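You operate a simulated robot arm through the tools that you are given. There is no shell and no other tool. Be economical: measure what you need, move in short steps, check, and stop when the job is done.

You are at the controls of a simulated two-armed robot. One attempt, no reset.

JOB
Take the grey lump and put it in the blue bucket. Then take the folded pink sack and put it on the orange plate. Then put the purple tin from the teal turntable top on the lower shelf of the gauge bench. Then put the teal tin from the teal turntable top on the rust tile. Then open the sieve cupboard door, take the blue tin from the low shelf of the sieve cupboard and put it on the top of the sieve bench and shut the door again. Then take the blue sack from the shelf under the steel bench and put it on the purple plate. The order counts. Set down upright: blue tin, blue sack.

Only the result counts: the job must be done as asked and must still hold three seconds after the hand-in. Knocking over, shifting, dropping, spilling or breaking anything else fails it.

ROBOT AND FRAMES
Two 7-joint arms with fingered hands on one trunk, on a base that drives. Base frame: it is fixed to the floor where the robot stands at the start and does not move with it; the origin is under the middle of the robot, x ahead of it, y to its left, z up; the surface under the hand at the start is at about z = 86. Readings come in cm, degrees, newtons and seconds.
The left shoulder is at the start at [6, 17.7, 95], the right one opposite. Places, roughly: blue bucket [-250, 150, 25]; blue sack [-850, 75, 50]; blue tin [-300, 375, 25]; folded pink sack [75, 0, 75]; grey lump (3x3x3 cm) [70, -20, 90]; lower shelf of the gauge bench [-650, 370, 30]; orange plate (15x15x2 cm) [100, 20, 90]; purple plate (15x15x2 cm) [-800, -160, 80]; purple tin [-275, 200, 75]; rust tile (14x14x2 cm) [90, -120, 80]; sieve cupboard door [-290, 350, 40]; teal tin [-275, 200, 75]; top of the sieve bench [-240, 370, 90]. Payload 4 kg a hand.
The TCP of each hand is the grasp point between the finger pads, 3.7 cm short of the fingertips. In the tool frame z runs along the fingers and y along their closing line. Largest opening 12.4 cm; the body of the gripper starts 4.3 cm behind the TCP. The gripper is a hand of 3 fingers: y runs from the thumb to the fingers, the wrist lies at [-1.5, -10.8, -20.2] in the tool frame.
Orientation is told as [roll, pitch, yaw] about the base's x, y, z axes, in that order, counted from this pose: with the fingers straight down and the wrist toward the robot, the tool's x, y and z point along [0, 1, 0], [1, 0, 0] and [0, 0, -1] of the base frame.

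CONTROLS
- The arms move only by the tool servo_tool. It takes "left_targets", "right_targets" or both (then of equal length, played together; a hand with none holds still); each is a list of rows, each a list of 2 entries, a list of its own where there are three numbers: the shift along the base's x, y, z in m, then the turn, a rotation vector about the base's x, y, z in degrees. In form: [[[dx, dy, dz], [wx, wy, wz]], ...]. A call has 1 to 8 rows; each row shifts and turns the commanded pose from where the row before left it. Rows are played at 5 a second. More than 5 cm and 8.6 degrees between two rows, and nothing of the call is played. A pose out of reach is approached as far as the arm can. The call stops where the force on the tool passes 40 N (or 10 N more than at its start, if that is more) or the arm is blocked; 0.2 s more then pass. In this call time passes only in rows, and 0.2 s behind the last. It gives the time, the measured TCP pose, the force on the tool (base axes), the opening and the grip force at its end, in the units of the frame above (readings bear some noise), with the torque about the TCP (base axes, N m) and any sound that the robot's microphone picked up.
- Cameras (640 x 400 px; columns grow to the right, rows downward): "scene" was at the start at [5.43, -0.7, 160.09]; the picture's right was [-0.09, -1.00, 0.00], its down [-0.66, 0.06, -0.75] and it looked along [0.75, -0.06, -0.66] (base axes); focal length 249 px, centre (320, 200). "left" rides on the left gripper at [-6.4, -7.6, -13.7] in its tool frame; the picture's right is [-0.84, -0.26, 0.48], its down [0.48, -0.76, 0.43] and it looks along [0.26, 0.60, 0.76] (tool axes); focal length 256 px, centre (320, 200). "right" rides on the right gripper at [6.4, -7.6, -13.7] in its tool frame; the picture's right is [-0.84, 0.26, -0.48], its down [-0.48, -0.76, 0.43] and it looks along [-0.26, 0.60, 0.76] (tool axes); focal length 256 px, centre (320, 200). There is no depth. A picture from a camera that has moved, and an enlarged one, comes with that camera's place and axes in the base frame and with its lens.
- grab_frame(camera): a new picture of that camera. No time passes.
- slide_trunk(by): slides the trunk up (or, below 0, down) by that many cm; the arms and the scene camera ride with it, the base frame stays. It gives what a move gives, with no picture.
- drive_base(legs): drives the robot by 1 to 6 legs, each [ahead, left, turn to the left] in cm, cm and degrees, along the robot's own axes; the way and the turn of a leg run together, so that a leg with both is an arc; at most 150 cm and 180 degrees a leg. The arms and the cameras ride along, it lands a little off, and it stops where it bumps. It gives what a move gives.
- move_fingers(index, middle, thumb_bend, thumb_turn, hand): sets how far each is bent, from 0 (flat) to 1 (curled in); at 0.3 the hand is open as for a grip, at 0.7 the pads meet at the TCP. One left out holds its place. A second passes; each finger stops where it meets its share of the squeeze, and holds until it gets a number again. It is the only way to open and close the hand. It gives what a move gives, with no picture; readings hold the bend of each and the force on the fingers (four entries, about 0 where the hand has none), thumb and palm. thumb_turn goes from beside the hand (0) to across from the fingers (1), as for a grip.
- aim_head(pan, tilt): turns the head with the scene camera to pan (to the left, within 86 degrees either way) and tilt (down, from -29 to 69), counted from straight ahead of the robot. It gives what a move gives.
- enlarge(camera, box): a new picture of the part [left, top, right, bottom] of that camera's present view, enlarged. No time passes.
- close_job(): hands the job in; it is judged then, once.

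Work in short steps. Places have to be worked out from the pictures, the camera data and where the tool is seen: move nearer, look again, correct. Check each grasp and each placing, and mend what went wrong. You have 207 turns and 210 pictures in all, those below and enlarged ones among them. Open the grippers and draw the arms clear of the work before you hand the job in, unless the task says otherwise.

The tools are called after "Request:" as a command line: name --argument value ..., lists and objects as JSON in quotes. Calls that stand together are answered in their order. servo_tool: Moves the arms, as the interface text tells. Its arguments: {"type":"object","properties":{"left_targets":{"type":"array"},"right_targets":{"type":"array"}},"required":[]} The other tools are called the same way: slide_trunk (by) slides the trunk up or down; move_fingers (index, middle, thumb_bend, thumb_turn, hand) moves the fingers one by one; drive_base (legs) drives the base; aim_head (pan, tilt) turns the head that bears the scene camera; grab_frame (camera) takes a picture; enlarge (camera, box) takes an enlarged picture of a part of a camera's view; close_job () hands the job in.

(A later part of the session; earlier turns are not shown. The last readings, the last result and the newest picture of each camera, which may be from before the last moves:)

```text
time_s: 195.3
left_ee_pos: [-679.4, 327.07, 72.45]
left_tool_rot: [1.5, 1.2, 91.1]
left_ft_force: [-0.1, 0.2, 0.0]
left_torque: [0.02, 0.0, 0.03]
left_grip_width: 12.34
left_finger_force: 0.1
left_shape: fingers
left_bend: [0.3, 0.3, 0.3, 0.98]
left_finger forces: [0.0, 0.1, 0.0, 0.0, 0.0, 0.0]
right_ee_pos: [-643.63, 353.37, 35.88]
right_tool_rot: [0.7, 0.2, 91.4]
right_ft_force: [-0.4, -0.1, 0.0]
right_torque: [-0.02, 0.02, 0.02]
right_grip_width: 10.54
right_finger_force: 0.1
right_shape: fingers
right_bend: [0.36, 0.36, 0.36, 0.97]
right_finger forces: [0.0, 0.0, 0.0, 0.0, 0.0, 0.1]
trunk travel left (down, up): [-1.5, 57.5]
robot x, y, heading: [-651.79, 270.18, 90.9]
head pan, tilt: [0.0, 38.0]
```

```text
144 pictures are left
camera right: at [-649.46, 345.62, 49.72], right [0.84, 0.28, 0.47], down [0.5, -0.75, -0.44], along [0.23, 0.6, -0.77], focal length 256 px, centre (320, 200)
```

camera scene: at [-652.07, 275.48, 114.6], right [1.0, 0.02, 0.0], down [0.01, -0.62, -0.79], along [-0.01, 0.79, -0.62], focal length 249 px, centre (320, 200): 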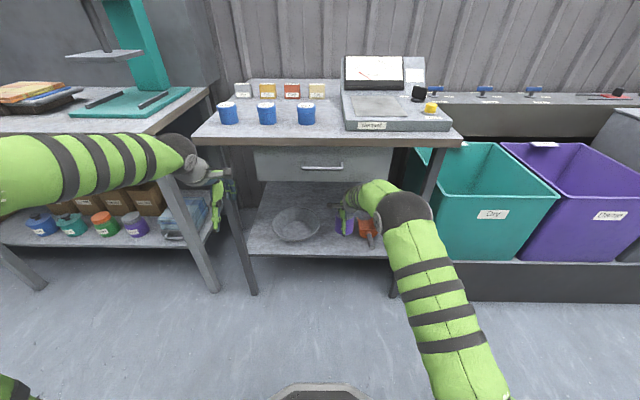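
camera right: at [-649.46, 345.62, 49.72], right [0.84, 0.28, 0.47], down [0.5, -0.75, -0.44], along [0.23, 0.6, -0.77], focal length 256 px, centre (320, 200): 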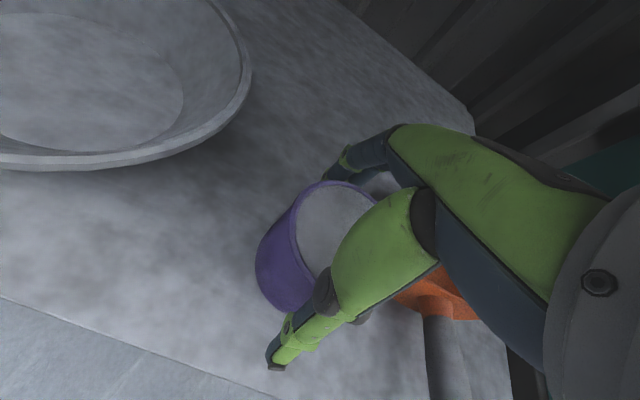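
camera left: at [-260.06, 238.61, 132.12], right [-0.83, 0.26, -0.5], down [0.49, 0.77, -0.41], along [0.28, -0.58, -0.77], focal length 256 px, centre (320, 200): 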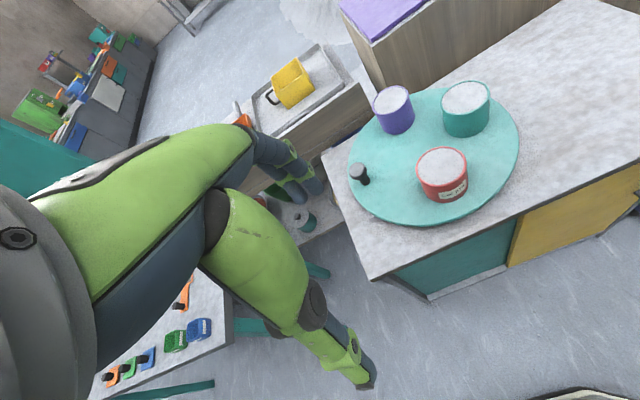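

Released and standing. I raise, tilt the hand a little so the far fingers clear the tin, and withdraw.

Request:
servo_tool --right_targets '[[[0, 0, 0.035], [0, 0, 0]], [[0, 0, 0.035], [0, 0, 0]], [[0, -0.01, 0.01], [8, 0, 0]], [[0, -0.01, 0.01], [8, 0, 0]], [[0, -0.045, 0], [0, 0, 0]], [[0, -0.045, 0], [0, 0, 0]], [[0, -0.045, 0], [0, 0, 0]], [[0, -0.045, 0], [0, 0, 0]]]'

Request:
grab_frame --camera "right"

Request:
enlarge --camera "scene" --box '[230, 120, 450, 300]'

```text
time_s: 197.1
left_ee_pos: [-679.25, 327.14, 72.3]
left_tool_rot: [1.5, 1.1, 91.1]
left_ft_force: [1.2, 0.2, 0.0]
left_torque: [-0.03, 0.01, 0.02]
left_grip_width: 12.35
left_finger_force: 0.1
left_shape: fingers
left_bend: [0.3, 0.3, 0.3, 0.98]
left_finger forces: [0.2, 0.1, 0.0, 0.0, 0.0, 0.0]
right_ee_pos: [-643.36, 333.44, 44.97]
right_tool_rot: [0.3, -15.8, 91.5]
right_ft_force: [-0.6, 0.6, 0.0]
right_torque: [0.0, -0.04, -0.04]
right_grip_width: 10.55
right_finger_force: 0.0
right_shape: fingers
right_bend: [0.36, 0.36, 0.36, 0.97]
right_finger forces: [0.0, 0.1, 0.0, 0.1, 0.1, 0.0]
trunk travel left (down, up): [-1.5, 57.5]
robot x, y, heading: [-651.72, 269.56, 91.0]
head pan, tilt: [0.0, 38.0]
```

```text
143 pictures are left
camera right: at [-649.47, 322.11, 56.13], right [0.84, 0.14, 0.53], down [0.5, -0.6, -0.63], along [0.23, 0.79, -0.57], focal length 256 px, centre (320, 200)
```

right: 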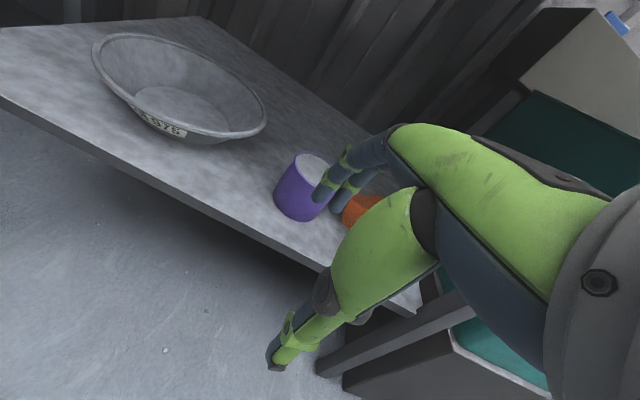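

```text
2.22 times, centred on (340, 210) of scene
camera zoom: at [-652.07, 275.46, 114.6], right [1.0, 0.02, 0.0], down [0.01, -0.62, -0.79], along [-0.01, 0.79, -0.62], focal length 552 px, centre (276, 178)
```

zoom: 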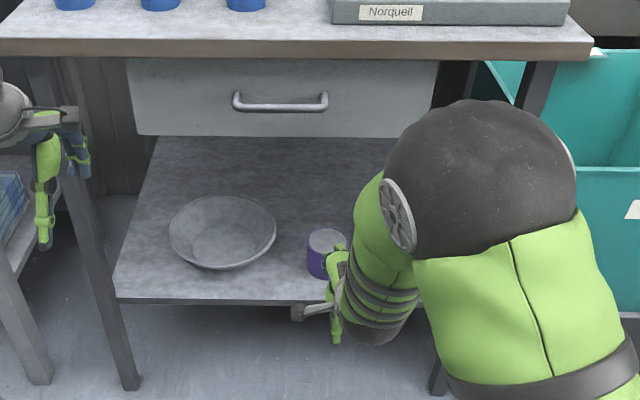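

The purple tin stands on the shelf. I back away, raise the trunk, restore the hand and drive back to the turntable.

Request:
drive_base --legs '[[-30, 0, 0]]'

Request:
slide_trunk --by 40

Request:
slide_trunk --by 9

Request:
servo_tool --right_targets '[[[0.02, 0, 0.04], [-8, 0, 0]], [[0.02, 0, 0.04], [-8, 0, 0]], [[0.02, 0, 0.04], [0, 0, 0]], [[0.02, 0, 0.04], [0, 0, 0]], [[0.02, 0, 0.02], [0, 0, 0]]]'

Request:
drive_base --legs '[[0, 0, -91], [0, 46, 0], [150, 0, 0], [150, 0, 0], [84, 0, 0]]'

Request:
aim_head --pan -20 --tilt 40

Request:
grab_frame --camera "scene"

```text
time_s: 199.1
left_ee_pos: [-678.78, 296.86, 72.37]
left_tool_rot: [1.5, 1.1, 91.0]
left_ft_force: [-1.4, -0.4, -0.7]
left_torque: [-0.04, -0.01, -0.02]
left_grip_width: 12.32
left_finger_force: 0.1
left_shape: fingers
left_bend: [0.3, 0.3, 0.3, 0.98]
left_finger forces: [0.1, 0.0, 0.0, 0.0, 0.0, 0.0]
right_ee_pos: [-643.0, 303.48, 44.97]
right_tool_rot: [0.2, -15.8, 91.5]
right_ft_force: [-0.6, -0.1, 0.1]
right_torque: [0.06, -0.04, -0.02]
right_grip_width: 10.54
right_finger_force: 0.0
right_shape: fingers
right_bend: [0.36, 0.36, 0.36, 0.97]
right_finger forces: [0.0, 0.0, 0.0, 0.0, 0.1, 0.1]
trunk travel left (down, up): [-1.5, 57.5]
robot x, y, heading: [-651.38, 239.83, 91.0]
head pan, tilt: [0.0, 38.0]
```

```text
time_s: 202.9
left_ee_pos: [-678.8, 297.01, 112.34]
left_tool_rot: [1.6, 1.3, 91.2]
left_ft_force: [0.1, 0.8, 0.3]
left_torque: [-0.01, 0.0, -0.03]
left_grip_width: 12.32
left_finger_force: 0.0
left_shape: fingers
left_bend: [0.3, 0.3, 0.3, 0.98]
left_finger forces: [0.1, 0.1, 0.0, 0.1, 0.0, 0.0]
right_ee_pos: [-642.94, 303.47, 85.1]
right_tool_rot: [0.4, -15.8, 91.5]
right_ft_force: [0.4, 0.5, -0.1]
right_torque: [0.01, -0.01, -0.01]
right_grip_width: 10.55
right_finger_force: 0.0
right_shape: fingers
right_bend: [0.36, 0.36, 0.36, 0.97]
right_finger forces: [0.0, 0.1, 0.0, 0.0, 0.0, 0.1]
trunk travel left (down, up): [-41.5, 17.5]
robot x, y, heading: [-651.45, 239.81, 91.2]
head pan, tilt: [0.0, 38.0]
```

```text
time_s: 204.2
left_ee_pos: [-678.84, 296.95, 121.33]
left_tool_rot: [1.5, 1.3, 91.1]
left_ft_force: [0.9, 0.7, 0.3]
left_torque: [-0.04, -0.04, -0.04]
left_grip_width: 12.34
left_finger_force: 0.1
left_shape: fingers
left_bend: [0.3, 0.3, 0.3, 0.98]
left_finger forces: [0.0, 0.0, 0.1, 0.0, 0.0, 0.0]
right_ee_pos: [-643.03, 303.39, 93.93]
right_tool_rot: [0.3, -15.9, 91.5]
right_ft_force: [0.2, 0.1, -0.2]
right_torque: [-0.02, -0.03, 0.0]
right_grip_width: 10.55
right_finger_force: 0.1
right_shape: fingers
right_bend: [0.36, 0.36, 0.36, 0.97]
right_finger forces: [0.1, 0.0, 0.0, 0.0, 0.0, 0.1]
trunk travel left (down, up): [-50.5, 8.5]
robot x, y, heading: [-651.34, 239.83, 90.8]
head pan, tilt: [0.0, 38.0]
```

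```text
time_s: 205.4
left_ee_pos: [-678.74, 296.87, 121.37]
left_tool_rot: [1.4, 1.1, 91.1]
left_ft_force: [0.0, 0.5, 0.8]
left_torque: [0.0, 0.03, -0.02]
left_grip_width: 12.33
left_finger_force: 0.0
left_shape: fingers
left_bend: [0.3, 0.3, 0.3, 0.98]
left_finger forces: [0.1, 0.1, 0.0, 0.1, 0.1, 0.0]
right_ee_pos: [-632.87, 303.46, 111.97]
right_tool_rot: [0.7, 0.3, 91.5]
right_ft_force: [-0.1, -0.4, 0.6]
right_torque: [-0.01, 0.0, -0.01]
right_grip_width: 10.53
right_finger_force: 0.1
right_shape: fingers
right_bend: [0.36, 0.36, 0.36, 0.98]
right_finger forces: [0.1, 0.0, 0.0, 0.0, 0.1, 0.0]
trunk travel left (down, up): [-50.5, 8.5]
robot x, y, heading: [-651.41, 239.65, 91.1]
head pan, tilt: [0.0, 38.0]
```

```text
time_s: 230.2
left_ee_pos: [-208.93, 315.49, 121.34]
left_tool_rot: [1.5, 1.3, 0.6]
left_ft_force: [1.7, -0.2, 0.5]
left_torque: [0.01, 0.03, 0.01]
left_grip_width: 12.33
left_finger_force: 0.0
left_shape: fingers
left_bend: [0.3, 0.3, 0.3, 0.98]
left_finger forces: [0.0, 0.0, 0.0, 0.1, 0.0, 0.0]
right_ee_pos: [-202.76, 269.74, 111.9]
right_tool_rot: [0.7, 0.3, 1.0]
right_ft_force: [-0.3, 0.4, -0.2]
right_torque: [0.01, 0.01, 0.04]
right_grip_width: 10.56
right_finger_force: 0.0
right_shape: fingers
right_bend: [0.36, 0.36, 0.36, 0.98]
right_finger forces: [0.1, 0.0, 0.0, 0.1, 0.0, 0.0]
trunk travel left (down, up): [-50.5, 8.5]
robot x, y, heading: [-266.63, 289.11, 0.5]
head pan, tilt: [0.0, 38.0]
```

```text
time_s: 231.0
left_ee_pos: [-209.09, 315.63, 121.42]
left_tool_rot: [1.5, 1.2, 0.7]
left_ft_force: [0.4, -0.3, -0.1]
left_torque: [0.02, 0.0, 0.02]
left_grip_width: 12.32
left_finger_force: 0.1
left_shape: fingers
left_bend: [0.3, 0.3, 0.3, 0.98]
left_finger forces: [0.0, 0.1, 0.0, 0.1, 0.1, 0.0]
right_ee_pos: [-202.87, 269.79, 111.98]
right_tool_rot: [0.7, 0.3, 1.0]
right_ft_force: [0.2, -0.5, 0.4]
right_torque: [0.01, -0.01, -0.03]
right_grip_width: 10.54
right_finger_force: 0.0
right_shape: fingers
right_bend: [0.36, 0.36, 0.36, 0.98]
right_finger forces: [0.0, 0.0, 0.0, 0.0, 0.1, 0.0]
trunk travel left (down, up): [-50.5, 8.5]
robot x, y, heading: [-266.5, 288.59, 0.9]
head pan, tilt: [-20.0, 40.0]
```

```text
141 pictures are left
camera scene: at [-261.48, 285.99, 163.3], right [-0.33, -0.94, 0.0], down [-0.61, 0.21, -0.77], along [0.72, -0.25, -0.64], focal length 249 px, centre (320, 200)
```

scene: 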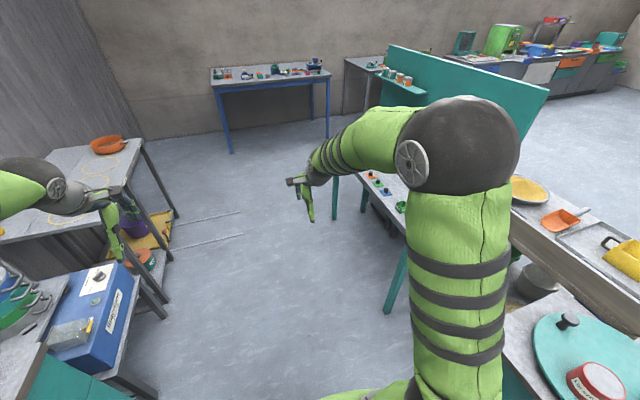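

I turn to face the turntable again and approach for the teal tin.

Request:
drive_base --legs '[[0, 0, -90.7], [14, 0, 0]]'

Request:
aim_head --pan 0 --tilt 45

Request:
grab_frame --camera "scene"

Request:
grab_frame --camera "right"

```text
time_s: 236.2
left_ee_pos: [-239.06, 217.23, 121.25]
left_tool_rot: [1.5, 1.3, -88.9]
left_ft_force: [-0.3, 0.1, -0.4]
left_torque: [0.06, 0.0, -0.01]
left_grip_width: 12.33
left_finger_force: 0.1
left_shape: fingers
left_bend: [0.3, 0.3, 0.3, 0.98]
left_finger forces: [0.1, 0.1, 0.0, 0.1, 0.1, 0.0]
right_ee_pos: [-284.85, 210.77, 111.79]
right_tool_rot: [0.8, 0.2, -88.6]
right_ft_force: [0.2, -0.9, -0.7]
right_torque: [0.04, -0.02, -0.02]
right_grip_width: 10.56
right_finger_force: 0.0
right_shape: fingers
right_bend: [0.36, 0.36, 0.36, 0.98]
right_finger forces: [0.0, 0.0, 0.0, 0.1, 0.0, 0.0]
trunk travel left (down, up): [-50.5, 8.5]
robot x, y, heading: [-266.36, 274.58, -89.0]
head pan, tilt: [-20.0, 40.0]
```

```text
time_s: 237.0
left_ee_pos: [-239.01, 217.37, 121.37]
left_tool_rot: [1.6, 1.4, -88.9]
left_ft_force: [0.5, -0.1, 0.0]
left_torque: [0.0, 0.0, 0.0]
left_grip_width: 12.31
left_finger_force: 0.0
left_shape: fingers
left_bend: [0.3, 0.3, 0.3, 0.98]
left_finger forces: [0.0, 0.0, 0.1, 0.1, 0.0, 0.0]
right_ee_pos: [-285.02, 210.85, 111.93]
right_tool_rot: [0.7, 0.2, -88.6]
right_ft_force: [0.7, 0.0, -0.3]
right_torque: [0.04, -0.02, 0.01]
right_grip_width: 10.55
right_finger_force: 0.1
right_shape: fingers
right_bend: [0.36, 0.36, 0.36, 0.98]
right_finger forces: [0.0, 0.1, 0.0, 0.1, 0.1, 0.1]
trunk travel left (down, up): [-50.5, 8.5]
robot x, y, heading: [-266.12, 274.64, -89.1]
head pan, tilt: [0.0, 45.0]
```

```text
140 pictures are left
camera scene: at [-266.2, 269.58, 162.57], right [-1.0, -0.02, 0.0], down [-0.01, 0.71, -0.71], along [0.01, -0.71, -0.71], focal length 249 px, centre (320, 200)
```

scene: 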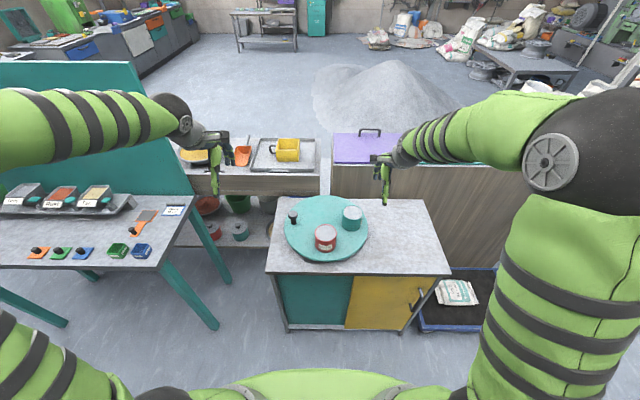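

```text
139 pictures are left
camera right: at [-278.77, 218.47, 125.71], right [-0.84, -0.28, 0.47], down [-0.5, 0.75, -0.44], along [-0.23, -0.6, -0.77], focal length 256 px, centre (320, 200)
```

right: 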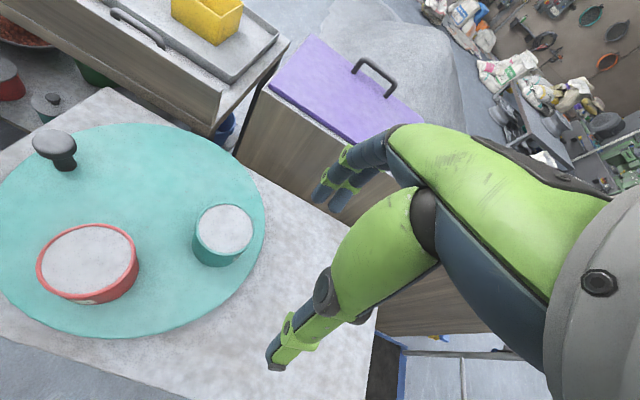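

Teal tin at about [-277.8, 204]. I move over it and partly down.

Request:
servo_tool --right_targets '[[[0.037, -0.03, 0], [0, 0, 0]], [[0.036, -0.038, 0], [0, 0, 0]], [[0, 0, -0.045], [0, 0, 0]], [[0, 0, -0.045], [0, 0, 0]], [[0, 0, -0.045], [0, 0, 0]], [[0, 0, -0.03], [0, 0, 0]]]'

Request:
grab_frame --camera "right"

Request:
enlarge --camera "scene" --box '[260, 130, 420, 270]'

```text
refused: row 2 steps farther than a row can; nothing moved
```

```text
138 pictures are left
camera right: at [-278.77, 218.47, 125.71], right [-0.84, -0.28, 0.47], down [-0.5, 0.75, -0.44], along [-0.23, -0.6, -0.77], focal length 256 px, centre (320, 200)
```

right: 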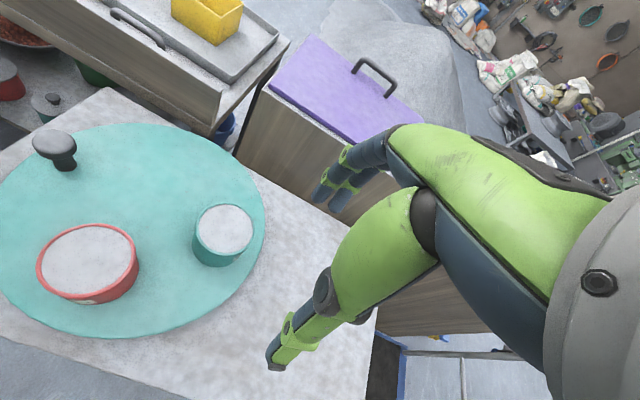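

```text
2.86 times, centred on (340, 200) of scene
camera zoom: at [-266.2, 269.58, 162.57], right [-1.0, -0.02, 0.0], down [-0.01, 0.71, -0.71], along [0.01, -0.71, -0.71], focal length 710 px, centre (263, 200)
```

zoom: 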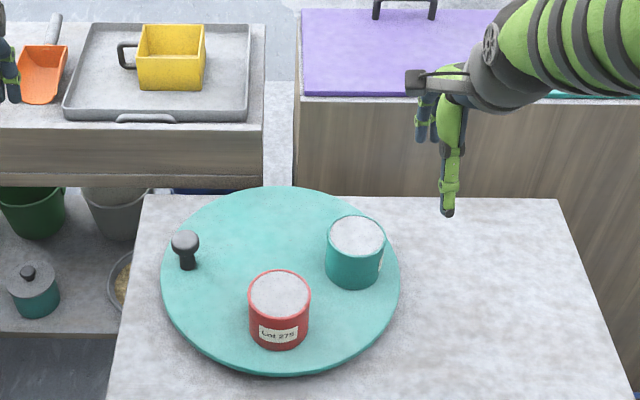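

Same move with shorter steps.

Request:
servo_tool --right_targets '[[[0.024, -0.023, 0], [0, 0, 0]], [[0.024, -0.023, 0], [0, 0, 0]], [[0.024, -0.022, 0], [0, 0, 0]], [[0, 0, -0.045], [0, 0, 0]], [[0, 0, -0.045], [0, 0, 0]], [[0, 0, -0.045], [0, 0, 0]], [[0, 0, -0.03], [0, 0, 0]]]'

Request:
grab_frame --camera "right"

Request:
enlarge --camera "scene" --box '[260, 130, 420, 270]'

```text
time_s: 238.6
left_ee_pos: [-238.95, 217.44, 121.23]
left_tool_rot: [1.5, 1.2, -88.9]
left_ft_force: [0.0, 0.4, 0.0]
left_torque: [0.02, 0.02, -0.02]
left_grip_width: 12.34
left_finger_force: 0.0
left_shape: fingers
left_bend: [0.3, 0.3, 0.3, 0.98]
left_finger forces: [0.0, 0.0, 0.0, 0.0, 0.0, 0.0]
right_ee_pos: [-277.66, 204.16, 95.39]
right_tool_rot: [0.8, 0.3, -88.6]
right_ft_force: [-0.7, 0.5, -0.1]
right_torque: [-0.03, -0.01, -0.03]
right_grip_width: 10.57
right_finger_force: 0.1
right_shape: fingers
right_bend: [0.36, 0.36, 0.36, 0.98]
right_finger forces: [0.0, 0.1, 0.0, 0.0, 0.0, 0.0]
trunk travel left (down, up): [-50.5, 8.5]
robot x, y, heading: [-266.31, 274.86, -89.1]
head pan, tilt: [0.0, 45.0]
```

```text
136 pictures are left
camera right: at [-271.65, 211.77, 109.17], right [-0.84, -0.28, 0.47], down [-0.5, 0.75, -0.44], along [-0.23, -0.6, -0.77], focal length 256 px, centre (320, 200)
```

right: 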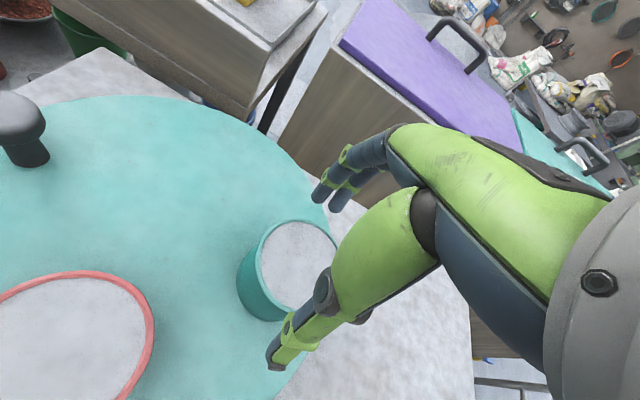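

```text
2.86 times, centred on (340, 200) of scene
camera zoom: at [-266.19, 269.55, 162.58], right [-1.0, -0.02, 0.0], down [-0.01, 0.71, -0.71], along [0.01, -0.71, -0.71], focal length 710 px, centre (263, 200)
```

zoom: 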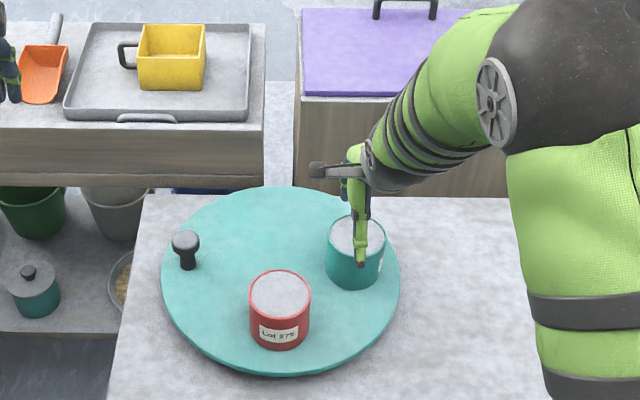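

Aligned. I descend and grip.

Request:
servo_tool --right_targets '[[[0.001, -0.003, -0.03], [0, 0, 0]], [[0, 0, -0.03], [0, 0, 0]], [[0, 0, -0.022], [0, 0, 0]]]'

Request:
move_fingers --hand "right" --index 0.6 --middle 0.6 --thumb_bend 0.6

Request:
grab_frame --camera "right"

```text
time_s: 239.4
left_ee_pos: [-239.06, 217.29, 121.32]
left_tool_rot: [1.6, 1.3, -88.9]
left_ft_force: [0.0, -0.6, -0.8]
left_torque: [0.0, -0.01, -0.02]
left_grip_width: 12.28
left_finger_force: 0.1
left_shape: fingers
left_bend: [0.3, 0.3, 0.3, 0.98]
left_finger forces: [0.0, 0.0, 0.0, 0.0, 0.0, 0.0]
right_ee_pos: [-277.61, 203.86, 87.04]
right_tool_rot: [0.7, 0.2, -88.6]
right_ft_force: [-1.1, -0.8, 0.0]
right_torque: [-0.02, 0.0, 0.03]
right_grip_width: 10.57
right_finger_force: 0.1
right_shape: fingers
right_bend: [0.36, 0.36, 0.36, 0.98]
right_finger forces: [0.0, 0.0, 0.0, 0.1, 0.0, 0.0]
trunk travel left (down, up): [-50.5, 8.5]
robot x, y, heading: [-266.1, 274.95, -89.2]
head pan, tilt: [0.0, 45.0]
```

```text
time_s: 240.4
left_ee_pos: [-239.05, 217.52, 121.36]
left_tool_rot: [1.5, 1.2, -88.9]
left_ft_force: [1.1, -0.6, -0.1]
left_torque: [-0.03, 0.0, 0.0]
left_grip_width: 12.33
left_finger_force: 0.0
left_shape: fingers
left_bend: [0.3, 0.3, 0.3, 0.98]
left_finger forces: [0.0, 0.0, 0.1, 0.1, 0.1, 0.0]
right_ee_pos: [-277.63, 203.83, 87.42]
right_tool_rot: [0.7, -0.1, -88.6]
right_ft_force: [-1.5, -0.7, 14.2]
right_torque: [-0.87, -0.06, -0.05]
right_grip_width: 9.24
right_finger_force: 32.8
right_shape: fingers
right_bend: [0.39, 0.41, 0.47, 0.97]
right_finger forces: [19.3, 12.3, 0.0, 0.0, 34.1, 0.0]
trunk travel left (down, up): [-50.5, 8.5]
robot x, y, heading: [-265.84, 274.78, -89.1]
head pan, tilt: [0.0, 45.0]
```

```text
134 pictures are left
camera right: at [-271.47, 211.43, 101.14], right [-0.84, -0.28, 0.47], down [-0.5, 0.75, -0.44], along [-0.23, -0.6, -0.76], focal length 256 px, centre (320, 200)
```

right: 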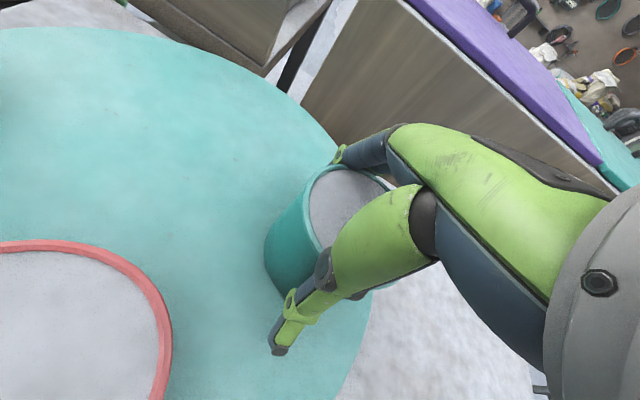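

Gripped. I lift, draw in, back off, and drive out of the aisle toward the rust tile.

Request:
servo_tool --right_targets '[[[0, 0, 0.02], [0, 0, 0]], [[0, 0, 0.03], [0, 0, 0]], [[0, 0, 0.045], [0, 0, 0]], [[0, 0, 0.045], [0, 0, 0]], [[0, 0, 0.045], [0, 0, 0]], [[0, 0, 0.045], [0, 0, 0]], [[-0.02, 0.03, 0.01], [0, 0, 0]], [[-0.02, 0.03, 0], [0, 0, 0]]]'

Request:
grab_frame --camera "right"

Request:
drive_base --legs '[[-11, 0, 0], [0, 0, 89], [0, -28, 0], [150, 0, 0]]'

```text
time_s: 242.2
left_ee_pos: [-239.22, 217.51, 121.49]
left_tool_rot: [1.5, 1.2, -88.9]
left_ft_force: [-0.5, 0.5, 1.0]
left_torque: [0.0, -0.01, 0.0]
left_grip_width: 12.36
left_finger_force: 0.2
left_shape: fingers
left_bend: [0.3, 0.3, 0.3, 0.98]
left_finger forces: [0.0, 0.0, 0.0, 0.1, 0.0, 0.0]
right_ee_pos: [-281.58, 209.92, 111.19]
right_tool_rot: [0.7, 0.2, -88.6]
right_ft_force: [-0.2, 0.1, -3.8]
right_torque: [0.05, -0.03, 0.03]
right_grip_width: 8.07
right_finger_force: 20.6
right_shape: fingers
right_bend: [0.42, 0.43, 0.51, 0.97]
right_finger forces: [10.0, 10.4, 0.1, 0.0, 20.4, 0.1]
trunk travel left (down, up): [-50.5, 8.5]
robot x, y, heading: [-266.64, 274.96, -89.0]
head pan, tilt: [0.0, 45.0]
```

```text
133 pictures are left
camera right: at [-275.51, 217.47, 124.91], right [-0.84, -0.28, 0.47], down [-0.5, 0.75, -0.44], along [-0.23, -0.6, -0.77], focal length 256 px, centre (320, 200)
```

right: 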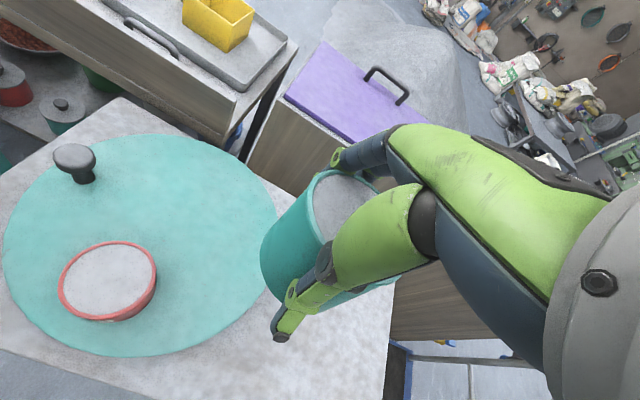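

```text
time_s: 255.7
left_ee_pos: [-59.15, 284.88, 121.28]
left_tool_rot: [1.5, 1.3, 0.7]
left_ft_force: [-1.2, 0.7, -0.2]
left_torque: [0.01, 0.02, 0.01]
left_grip_width: 12.33
left_finger_force: 0.1
left_shape: fingers
left_bend: [0.3, 0.3, 0.3, 0.98]
left_finger forces: [0.1, 0.0, 0.0, 0.0, 0.0, 0.0]
right_ee_pos: [-51.91, 242.53, 111.04]
right_tool_rot: [0.7, 0.2, 1.0]
right_ft_force: [0.4, -0.5, -3.5]
right_torque: [0.02, 0.09, -0.01]
right_grip_width: 8.0
right_finger_force: 19.3
right_shape: fingers
right_bend: [0.42, 0.43, 0.51, 0.97]
right_finger forces: [9.2, 10.0, 0.0, 0.0, 18.4, 0.1]
trunk travel left (down, up): [-50.5, 8.5]
robot x, y, heading: [-116.87, 258.38, 0.4]
head pan, tilt: [0.0, 45.0]
```

Tin held. I continue down the corridor to stand before the right-hand bench.

Request:
drive_base --legs '[[88, 0, 0], [0, 0, -90.4], [150, 0, 0], [150, 0, 0], [52, 0, 0], [0, 0, 90]]'

Request:
aim_head --pan -5 --tilt 38

Request:
grab_frame --camera "scene"

```text
time_s: 284.6
left_ee_pos: [30.89, -68.36, 121.43]
left_tool_rot: [1.6, 1.2, -1.3]
left_ft_force: [1.0, 0.1, 0.3]
left_torque: [0.0, 0.04, -0.02]
left_grip_width: 12.33
left_finger_force: 0.0
left_shape: fingers
left_bend: [0.3, 0.3, 0.3, 0.98]
left_finger forces: [0.0, 0.0, 0.0, 0.0, 0.0, 0.0]
right_ee_pos: [36.77, -111.07, 111.07]
right_tool_rot: [0.7, 0.2, -0.9]
right_ft_force: [-0.2, 0.8, -3.7]
right_torque: [0.03, 0.02, 0.0]
right_grip_width: 7.86
right_finger_force: 16.6
right_shape: fingers
right_bend: [0.43, 0.44, 0.51, 0.97]
right_finger forces: [8.0, 9.2, 0.0, 0.0, 15.7, 0.1]
trunk travel left (down, up): [-50.5, 8.5]
robot x, y, heading: [-27.47, -93.59, -1.6]
head pan, tilt: [0.0, 45.0]
```

```text
time_s: 285.3
left_ee_pos: [30.79, -68.44, 121.31]
left_tool_rot: [1.5, 1.3, -1.1]
left_ft_force: [0.3, 0.0, 0.8]
left_torque: [0.0, 0.0, 0.0]
left_grip_width: 12.33
left_finger_force: 0.0
left_shape: fingers
left_bend: [0.3, 0.3, 0.3, 0.98]
left_finger forces: [0.0, 0.0, 0.1, 0.1, 0.1, 0.1]
right_ee_pos: [36.65, -111.09, 111.01]
right_tool_rot: [0.7, 0.4, -0.9]
right_ft_force: [0.6, 0.4, -3.7]
right_torque: [0.01, 0.0, 0.0]
right_grip_width: 7.87
right_finger_force: 16.8
right_shape: fingers
right_bend: [0.43, 0.44, 0.51, 0.97]
right_finger forces: [8.0, 9.2, 0.0, 0.1, 15.7, 0.1]
trunk travel left (down, up): [-50.5, 8.5]
robot x, y, heading: [-27.66, -93.22, -1.6]
head pan, tilt: [-5.0, 38.0]
```

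```text
132 pictures are left
camera scene: at [-21.85, -94.17, 163.59], right [-0.11, -0.99, 0.0], down [-0.61, 0.07, -0.79], along [0.78, -0.09, -0.62], focal length 249 px, centre (320, 200)
```

scene: 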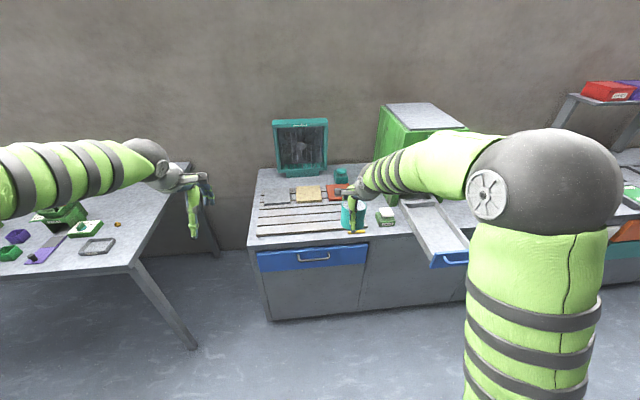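

I zoom onto the tiles.

Request:
enlarge --camera "scene" --box '[240, 150, 480, 290]'

Request:
grab_frame --camera "right"

Request:
grab_frame --camera "left"

```text
2.67 times, centred on (360, 220) of scene
camera zoom: at [-21.85, -94.17, 163.59], right [-0.11, -0.99, 0.0], down [-0.61, 0.07, -0.79], along [0.78, -0.09, -0.62], focal length 663 px, centre (213, 147)
```

zoom: 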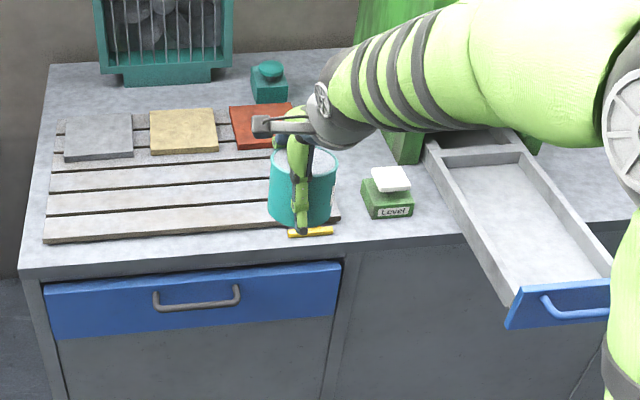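

```text
130 pictures are left
camera right: at [29.35, -104.99, 124.88], right [0.24, -0.85, 0.47], down [-0.77, -0.47, -0.44], along [0.59, -0.26, -0.77], focal length 256 px, centre (320, 200)
```

right: 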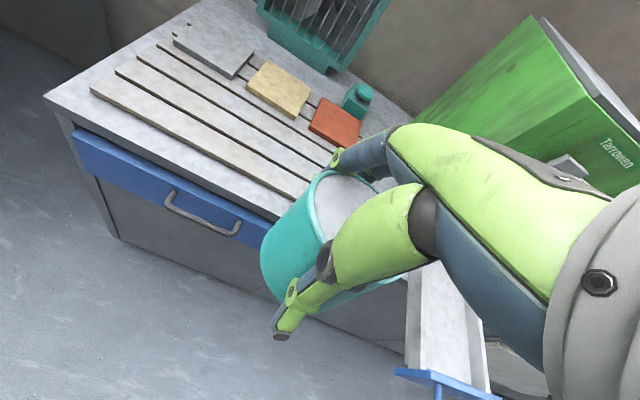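

```text
129 pictures are left
camera left: at [23.39, -75.0, 135.12], right [-0.28, -0.82, -0.5], down [-0.76, 0.51, -0.41], along [0.59, 0.26, -0.77], focal length 256 px, centre (320, 200)
```

left: 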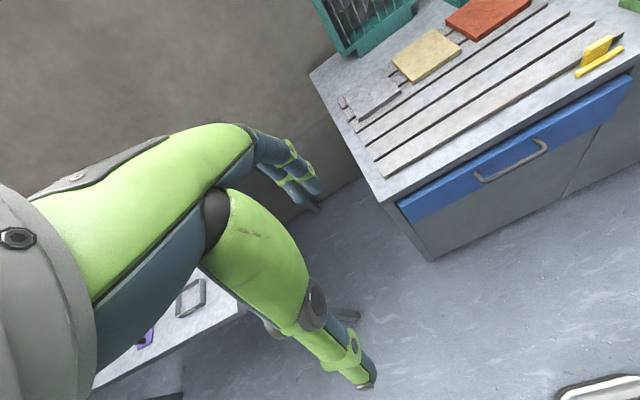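

The rust tile is near [84.5, -116.6], top z≈83.5. I drive 26 cm closer and look again.

Request:
drive_base --legs '[[26, 0, 1.5]]'

Request:
grab_frame --camera "right"

Request:
enlarge --camera "scene" --box '[240, 170, 440, 310]'

```text
time_s: 287.2
left_ee_pos: [56.36, -67.16, 121.32]
left_tool_rot: [1.5, 1.2, 0.3]
left_ft_force: [1.1, 1.0, -0.6]
left_torque: [-0.01, 0.06, -0.02]
left_grip_width: 12.33
left_finger_force: 0.0
left_shape: fingers
left_bend: [0.3, 0.3, 0.3, 0.98]
left_finger forces: [0.0, 0.1, 0.1, 0.1, 0.0, 0.1]
right_ee_pos: [63.28, -109.79, 111.12]
right_tool_rot: [0.6, 0.4, 0.6]
right_ft_force: [0.0, 0.5, -4.2]
right_torque: [0.01, 0.06, 0.0]
right_grip_width: 7.87
right_finger_force: 16.1
right_shape: fingers
right_bend: [0.43, 0.44, 0.51, 0.97]
right_finger forces: [7.9, 9.3, 0.0, 0.0, 15.8, 0.0]
trunk travel left (down, up): [-50.5, 8.5]
robot x, y, heading: [-1.29, -93.62, 0.3]
head pan, tilt: [-5.0, 38.0]
```

```text
128 pictures are left
camera right: at [55.79, -103.78, 124.83], right [0.27, -0.84, 0.47], down [-0.76, -0.49, -0.44], along [0.6, -0.24, -0.77], focal length 256 px, centre (320, 200)
```

right: 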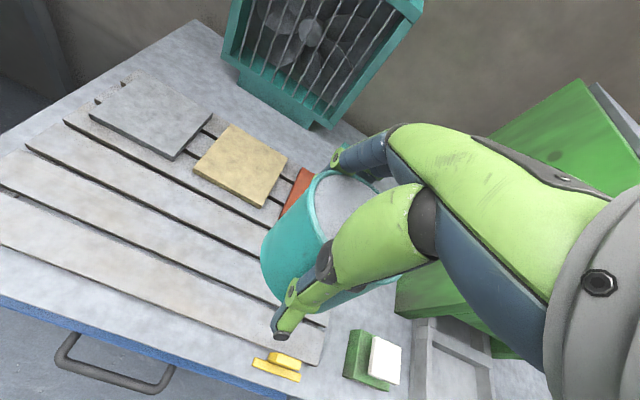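

```text
2.86 times, centred on (340, 240) of scene
camera zoom: at [4.37, -94.3, 163.59], right [-0.08, -1.0, 0.0], down [-0.61, 0.05, -0.79], along [0.78, -0.07, -0.62], focal length 710 px, centre (263, 86)
```

zoom: 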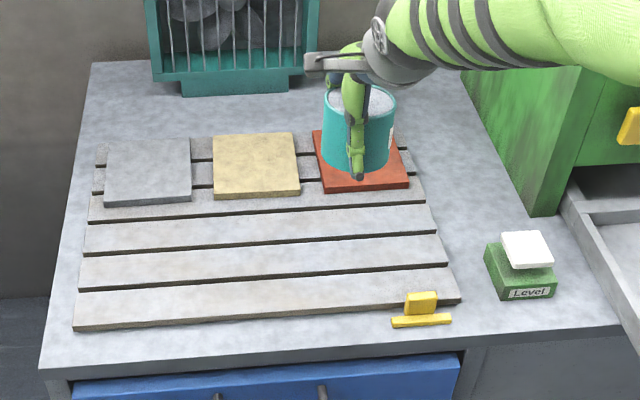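

Triangulating the bench (z≈78) puts the tile at about [88, -118.2], top ≈81. I move over it at a safe height and check.

Request:
servo_tool --right_targets '[[[0.041, -0.014, -0.018], [0, 0, 0]], [[0.041, -0.014, -0.018], [0, 0, 0]], [[0.041, -0.014, -0.018], [0, 0, 0]], [[0.041, -0.014, -0.018], [0, 0, 0]], [[0.041, -0.014, -0.018], [0, 0, 0]], [[0.041, -0.014, -0.018], [0, 0, 0]]]'

Request:
grab_frame --camera "right"

Request:
enlarge --camera "scene" --box '[240, 150, 440, 290]'

```text
time_s: 288.6
left_ee_pos: [56.37, -67.27, 121.29]
left_tool_rot: [1.4, 1.2, 0.4]
left_ft_force: [-0.3, 0.3, -0.5]
left_torque: [0.0, -0.02, 0.0]
left_grip_width: 12.33
left_finger_force: 0.0
left_shape: fingers
left_bend: [0.3, 0.3, 0.3, 0.98]
left_finger forces: [0.0, 0.0, 0.0, 0.0, 0.1, 0.1]
right_ee_pos: [87.95, -118.36, 100.18]
right_tool_rot: [0.6, 0.4, 0.6]
right_ft_force: [0.5, 0.4, -2.8]
right_torque: [0.03, 0.06, 0.0]
right_grip_width: 7.86
right_finger_force: 15.5
right_shape: fingers
right_bend: [0.43, 0.44, 0.51, 0.97]
right_finger forces: [7.7, 8.9, 0.1, 0.1, 15.8, 0.0]
trunk travel left (down, up): [-50.5, 8.5]
robot x, y, heading: [-1.45, -93.43, 0.4]
head pan, tilt: [-5.0, 38.0]
```

```text
126 pictures are left
camera right: at [80.34, -112.28, 113.98], right [0.27, -0.84, 0.47], down [-0.76, -0.49, -0.44], along [0.59, -0.24, -0.77], focal length 256 px, centre (320, 200)
```

right: 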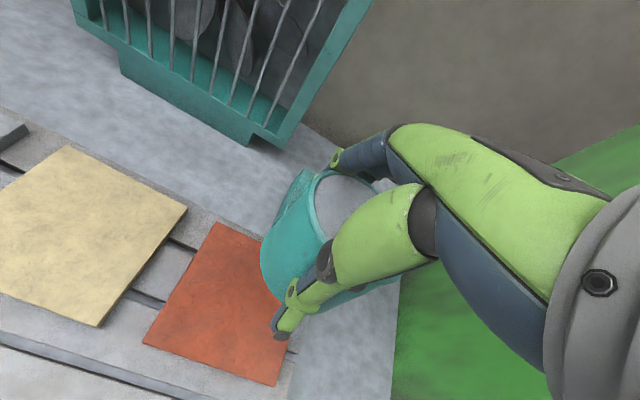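

```text
2.86 times, centred on (340, 220) of scene
camera zoom: at [4.4, -94.36, 163.59], right [-0.09, -1.0, 0.0], down [-0.61, 0.05, -0.79], along [0.78, -0.07, -0.62], focal length 710 px, centre (263, 143)
```

zoom: 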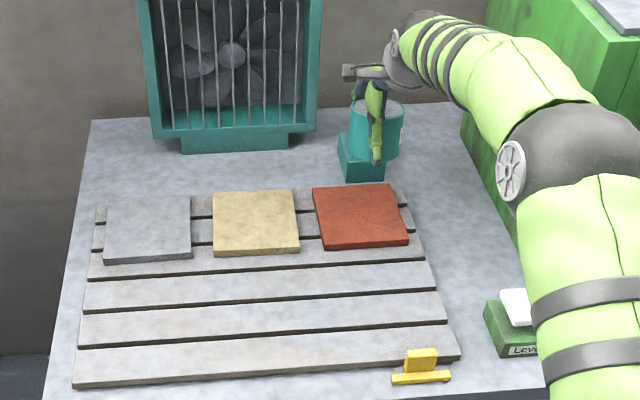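

The tile spans x 80–94, y −110.5…−124.7, top ≈81. I centre and lower.

Request:
servo_tool --right_targets '[[[-0.01, 0.007, -0.03], [0, 0, 0]], [[0, 0, -0.04], [0, 0, 0]], [[0, 0, -0.04], [0, 0, 0]], [[0, 0, -0.01], [0, 0, 0]], [[0, 0, -0.008], [0, 0, 0]], [[0, 0, -0.006], [0, 0, 0]]]'

Request:
grab_frame --camera "right"

Request:
enlarge --camera "scene" --box '[290, 150, 410, 250]'

```text
time_s: 289.7
left_ee_pos: [56.11, -67.13, 121.44]
left_tool_rot: [1.4, 1.3, 0.4]
left_ft_force: [0.6, -0.4, 0.5]
left_torque: [-0.02, 0.04, 0.05]
left_grip_width: 12.34
left_finger_force: 0.1
left_shape: fingers
left_bend: [0.3, 0.3, 0.3, 0.98]
left_finger forces: [0.1, 0.0, 0.0, 0.0, 0.0, 0.0]
right_ee_pos: [87.34, -117.34, 89.35]
right_tool_rot: [0.8, -1.0, 0.6]
right_ft_force: [-4.6, 1.9, 17.1]
right_torque: [-0.19, -0.72, -0.01]
right_grip_width: 7.89
right_finger_force: 22.5
right_shape: fingers
right_bend: [0.43, 0.43, 0.5, 0.97]
right_finger forces: [8.4, 9.0, 0.1, 0.0, 28.0, 0.0]
trunk travel left (down, up): [-50.5, 8.5]
robot x, y, heading: [-1.54, -93.45, 0.2]
head pan, tilt: [-5.0, 38.0]
stopped in row 5 (right hand): the force on the tool passed its limit at 45 N (the readings are from after the stop); the commanded pose is now the measured one
```

```text
124 pictures are left
camera right: at [79.48, -111.31, 102.94], right [0.26, -0.84, 0.47], down [-0.75, -0.48, -0.46], along [0.61, -0.24, -0.75], focal length 256 px, centre (320, 200)
```

right: 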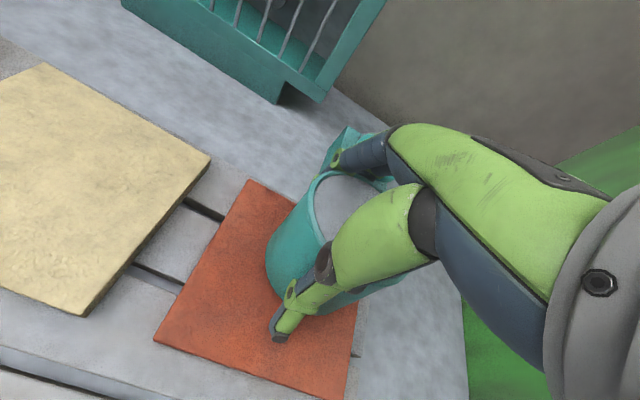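

```text
4.00 times, centred on (350, 200) of scene
camera zoom: at [4.08, -94.25, 163.61], right [-0.08, -1.0, 0.0], down [-0.61, 0.05, -0.79], along [0.79, -0.07, -0.62], focal length 994 px, centre (200, 200)
```

zoom: 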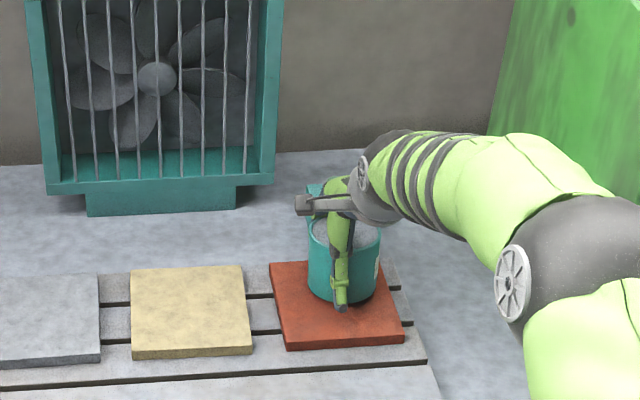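

The tin touches the tile but seems about 2–3 cm too far back. I lift slightly, shift −2 cm in x and lower again.

Request:
servo_tool --right_targets '[[[0, 0, 0.015], [0, -1, 0]], [[-0.02, 0, 0], [0, 0, 0]], [[0, 0, -0.006], [0, 0, 0]], [[0, 0, -0.005], [0, 0, 0]]]'

Request:
enlarge --camera "scene" --box '[290, 150, 410, 250]'

```text
time_s: 290.7
left_ee_pos: [56.25, -67.27, 121.42]
left_tool_rot: [1.6, 1.1, 0.3]
left_ft_force: [0.1, -1.1, 0.2]
left_torque: [0.01, 0.04, 0.0]
left_grip_width: 12.33
left_finger_force: 0.0
left_shape: fingers
left_bend: [0.3, 0.3, 0.3, 0.98]
left_finger forces: [0.0, 0.0, 0.1, 0.0, 0.1, 0.0]
right_ee_pos: [85.24, -117.31, 89.4]
right_tool_rot: [0.8, -1.7, 0.6]
right_ft_force: [-3.6, 0.9, 7.5]
right_torque: [-0.04, -0.26, -0.02]
right_grip_width: 7.8
right_finger_force: 19.4
right_shape: fingers
right_bend: [0.43, 0.43, 0.51, 0.97]
right_finger forces: [7.6, 8.6, 0.1, 0.0, 23.7, 0.0]
trunk travel left (down, up): [-50.5, 8.5]
robot x, y, heading: [-1.56, -93.62, 0.3]
head pan, tilt: [-5.0, 38.0]
```

```text
4.00 times, centred on (350, 200) of scene
camera zoom: at [4.1, -94.27, 163.62], right [-0.08, -1.0, 0.0], down [-0.61, 0.05, -0.79], along [0.79, -0.07, -0.62], focal length 994 px, centre (200, 200)
```

zoom: 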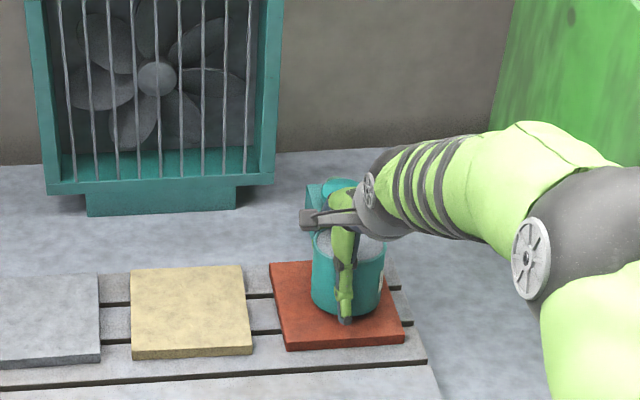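

Still about 2 cm behind centre; one more small lift-and-shift, levelling the tilt.

Request:
servo_tool --right_targets '[[[0, 0, 0.012], [0, 1.5, 0]], [[-0.014, 0.01, 0], [0, 0, 0]], [[0, 0, -0.006], [0, 0, 0]], [[0, 0, -0.006], [0, 0, 0]]]'

Request:
enlarge --camera "scene" --box '[290, 150, 410, 250]'

```text
time_s: 291.7
left_ee_pos: [56.12, -67.12, 121.38]
left_tool_rot: [1.4, 1.2, 0.3]
left_ft_force: [0.1, -0.1, 0.4]
left_torque: [0.01, 0.02, 0.0]
left_grip_width: 12.32
left_finger_force: 0.0
left_shape: fingers
left_bend: [0.3, 0.3, 0.3, 0.98]
left_finger forces: [0.0, 0.1, 0.1, 0.0, 0.0, 0.1]
right_ee_pos: [83.83, -116.26, 89.54]
right_tool_rot: [0.7, -0.2, 0.5]
right_ft_force: [-5.3, 0.2, 12.7]
right_torque: [-0.1, -0.4, -0.02]
right_grip_width: 7.78
right_finger_force: 20.7
right_shape: fingers
right_bend: [0.43, 0.43, 0.51, 0.97]
right_finger forces: [7.1, 8.4, 0.1, 0.0, 26.0, 0.0]
trunk travel left (down, up): [-50.5, 8.5]
robot x, y, heading: [-1.6, -93.32, -0.4]
head pan, tilt: [-5.0, 38.0]
```

```text
4.00 times, centred on (350, 200) of scene
camera zoom: at [4.04, -94.26, 163.64], right [-0.08, -1.0, 0.0], down [-0.61, 0.05, -0.79], along [0.79, -0.07, -0.61], focal length 994 px, centre (200, 200)
```

zoom: 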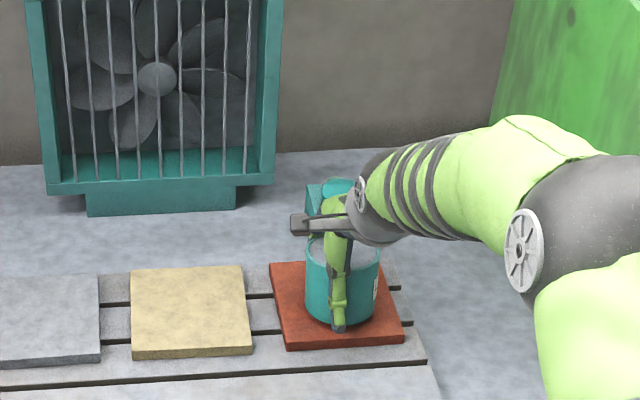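

Centred now. I release and rise straight up.

Request:
move_fingers --hand "right" --index 0.34 --middle 0.34 --thumb_bend 0.36

Request:
servo_tool --right_targets '[[[0, 0, 0.03], [0, 0, 0]], [[0, 0, 0.04], [0, 0, 0]], [[0, 0, 0.045], [0, 0, 0]], [[0, 0, 0.045], [0, 0, 0]], [[0, 0, 0.045], [0, 0, 0]], [[-0.04, 0, 0.02], [0, 0, 0]], [[-0.045, 0, 0], [0, 0, 0]], [[-0.045, 0, 0], [0, 0, 0]]]'

Request:
enlarge --camera "scene" --box '[260, 150, 440, 270]'

```text
time_s: 292.7
left_ee_pos: [56.29, -67.21, 121.42]
left_tool_rot: [1.4, 1.3, 0.3]
left_ft_force: [0.3, 0.8, 0.0]
left_torque: [0.0, 0.0, 0.01]
left_grip_width: 12.33
left_finger_force: 0.2
left_shape: fingers
left_bend: [0.3, 0.3, 0.3, 0.98]
left_finger forces: [0.0, 0.1, 0.0, 0.1, 0.1, 0.1]
right_ee_pos: [83.83, -116.27, 89.18]
right_tool_rot: [0.8, 0.1, 0.6]
right_ft_force: [-0.1, 0.2, 0.9]
right_torque: [-0.03, -0.04, 0.0]
right_grip_width: 10.82
right_finger_force: 0.0
right_shape: fingers
right_bend: [0.34, 0.34, 0.36, 0.97]
right_finger forces: [0.0, 0.0, 0.1, 0.1, 0.1, 0.0]
trunk travel left (down, up): [-50.5, 8.5]
robot x, y, heading: [-1.34, -93.54, 0.1]
head pan, tilt: [-5.0, 38.0]
```

```text
time_s: 294.5
left_ee_pos: [56.24, -67.26, 121.36]
left_tool_rot: [1.5, 1.1, 0.3]
left_ft_force: [-0.6, 0.6, -0.1]
left_torque: [0.01, 0.02, 0.02]
left_grip_width: 12.33
left_finger_force: 0.0
left_shape: fingers
left_bend: [0.3, 0.3, 0.3, 0.98]
left_finger forces: [0.0, 0.0, 0.0, 0.1, 0.0, 0.0]
right_ee_pos: [70.69, -116.32, 111.79]
right_tool_rot: [0.8, -0.2, 0.6]
right_ft_force: [-0.3, 0.4, 0.0]
right_torque: [0.01, -0.03, 0.01]
right_grip_width: 10.87
right_finger_force: 0.0
right_shape: fingers
right_bend: [0.34, 0.34, 0.36, 0.97]
right_finger forces: [0.0, 0.0, 0.0, 0.0, 0.0, 0.0]
trunk travel left (down, up): [-50.5, 8.5]
robot x, y, heading: [-1.43, -93.59, 0.3]
head pan, tilt: [-5.0, 38.0]
```

```text
3.33 times, centred on (350, 210) of scene
camera zoom: at [4.05, -94.29, 163.6], right [-0.08, -1.0, 0.0], down [-0.61, 0.05, -0.79], along [0.79, -0.07, -0.62], focal length 829 px, centre (220, 167)
```

zoom: 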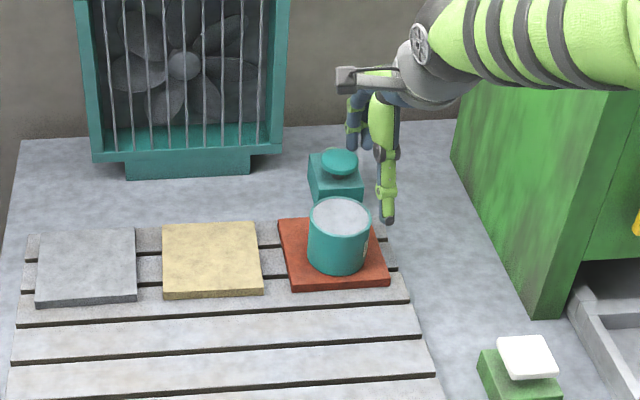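

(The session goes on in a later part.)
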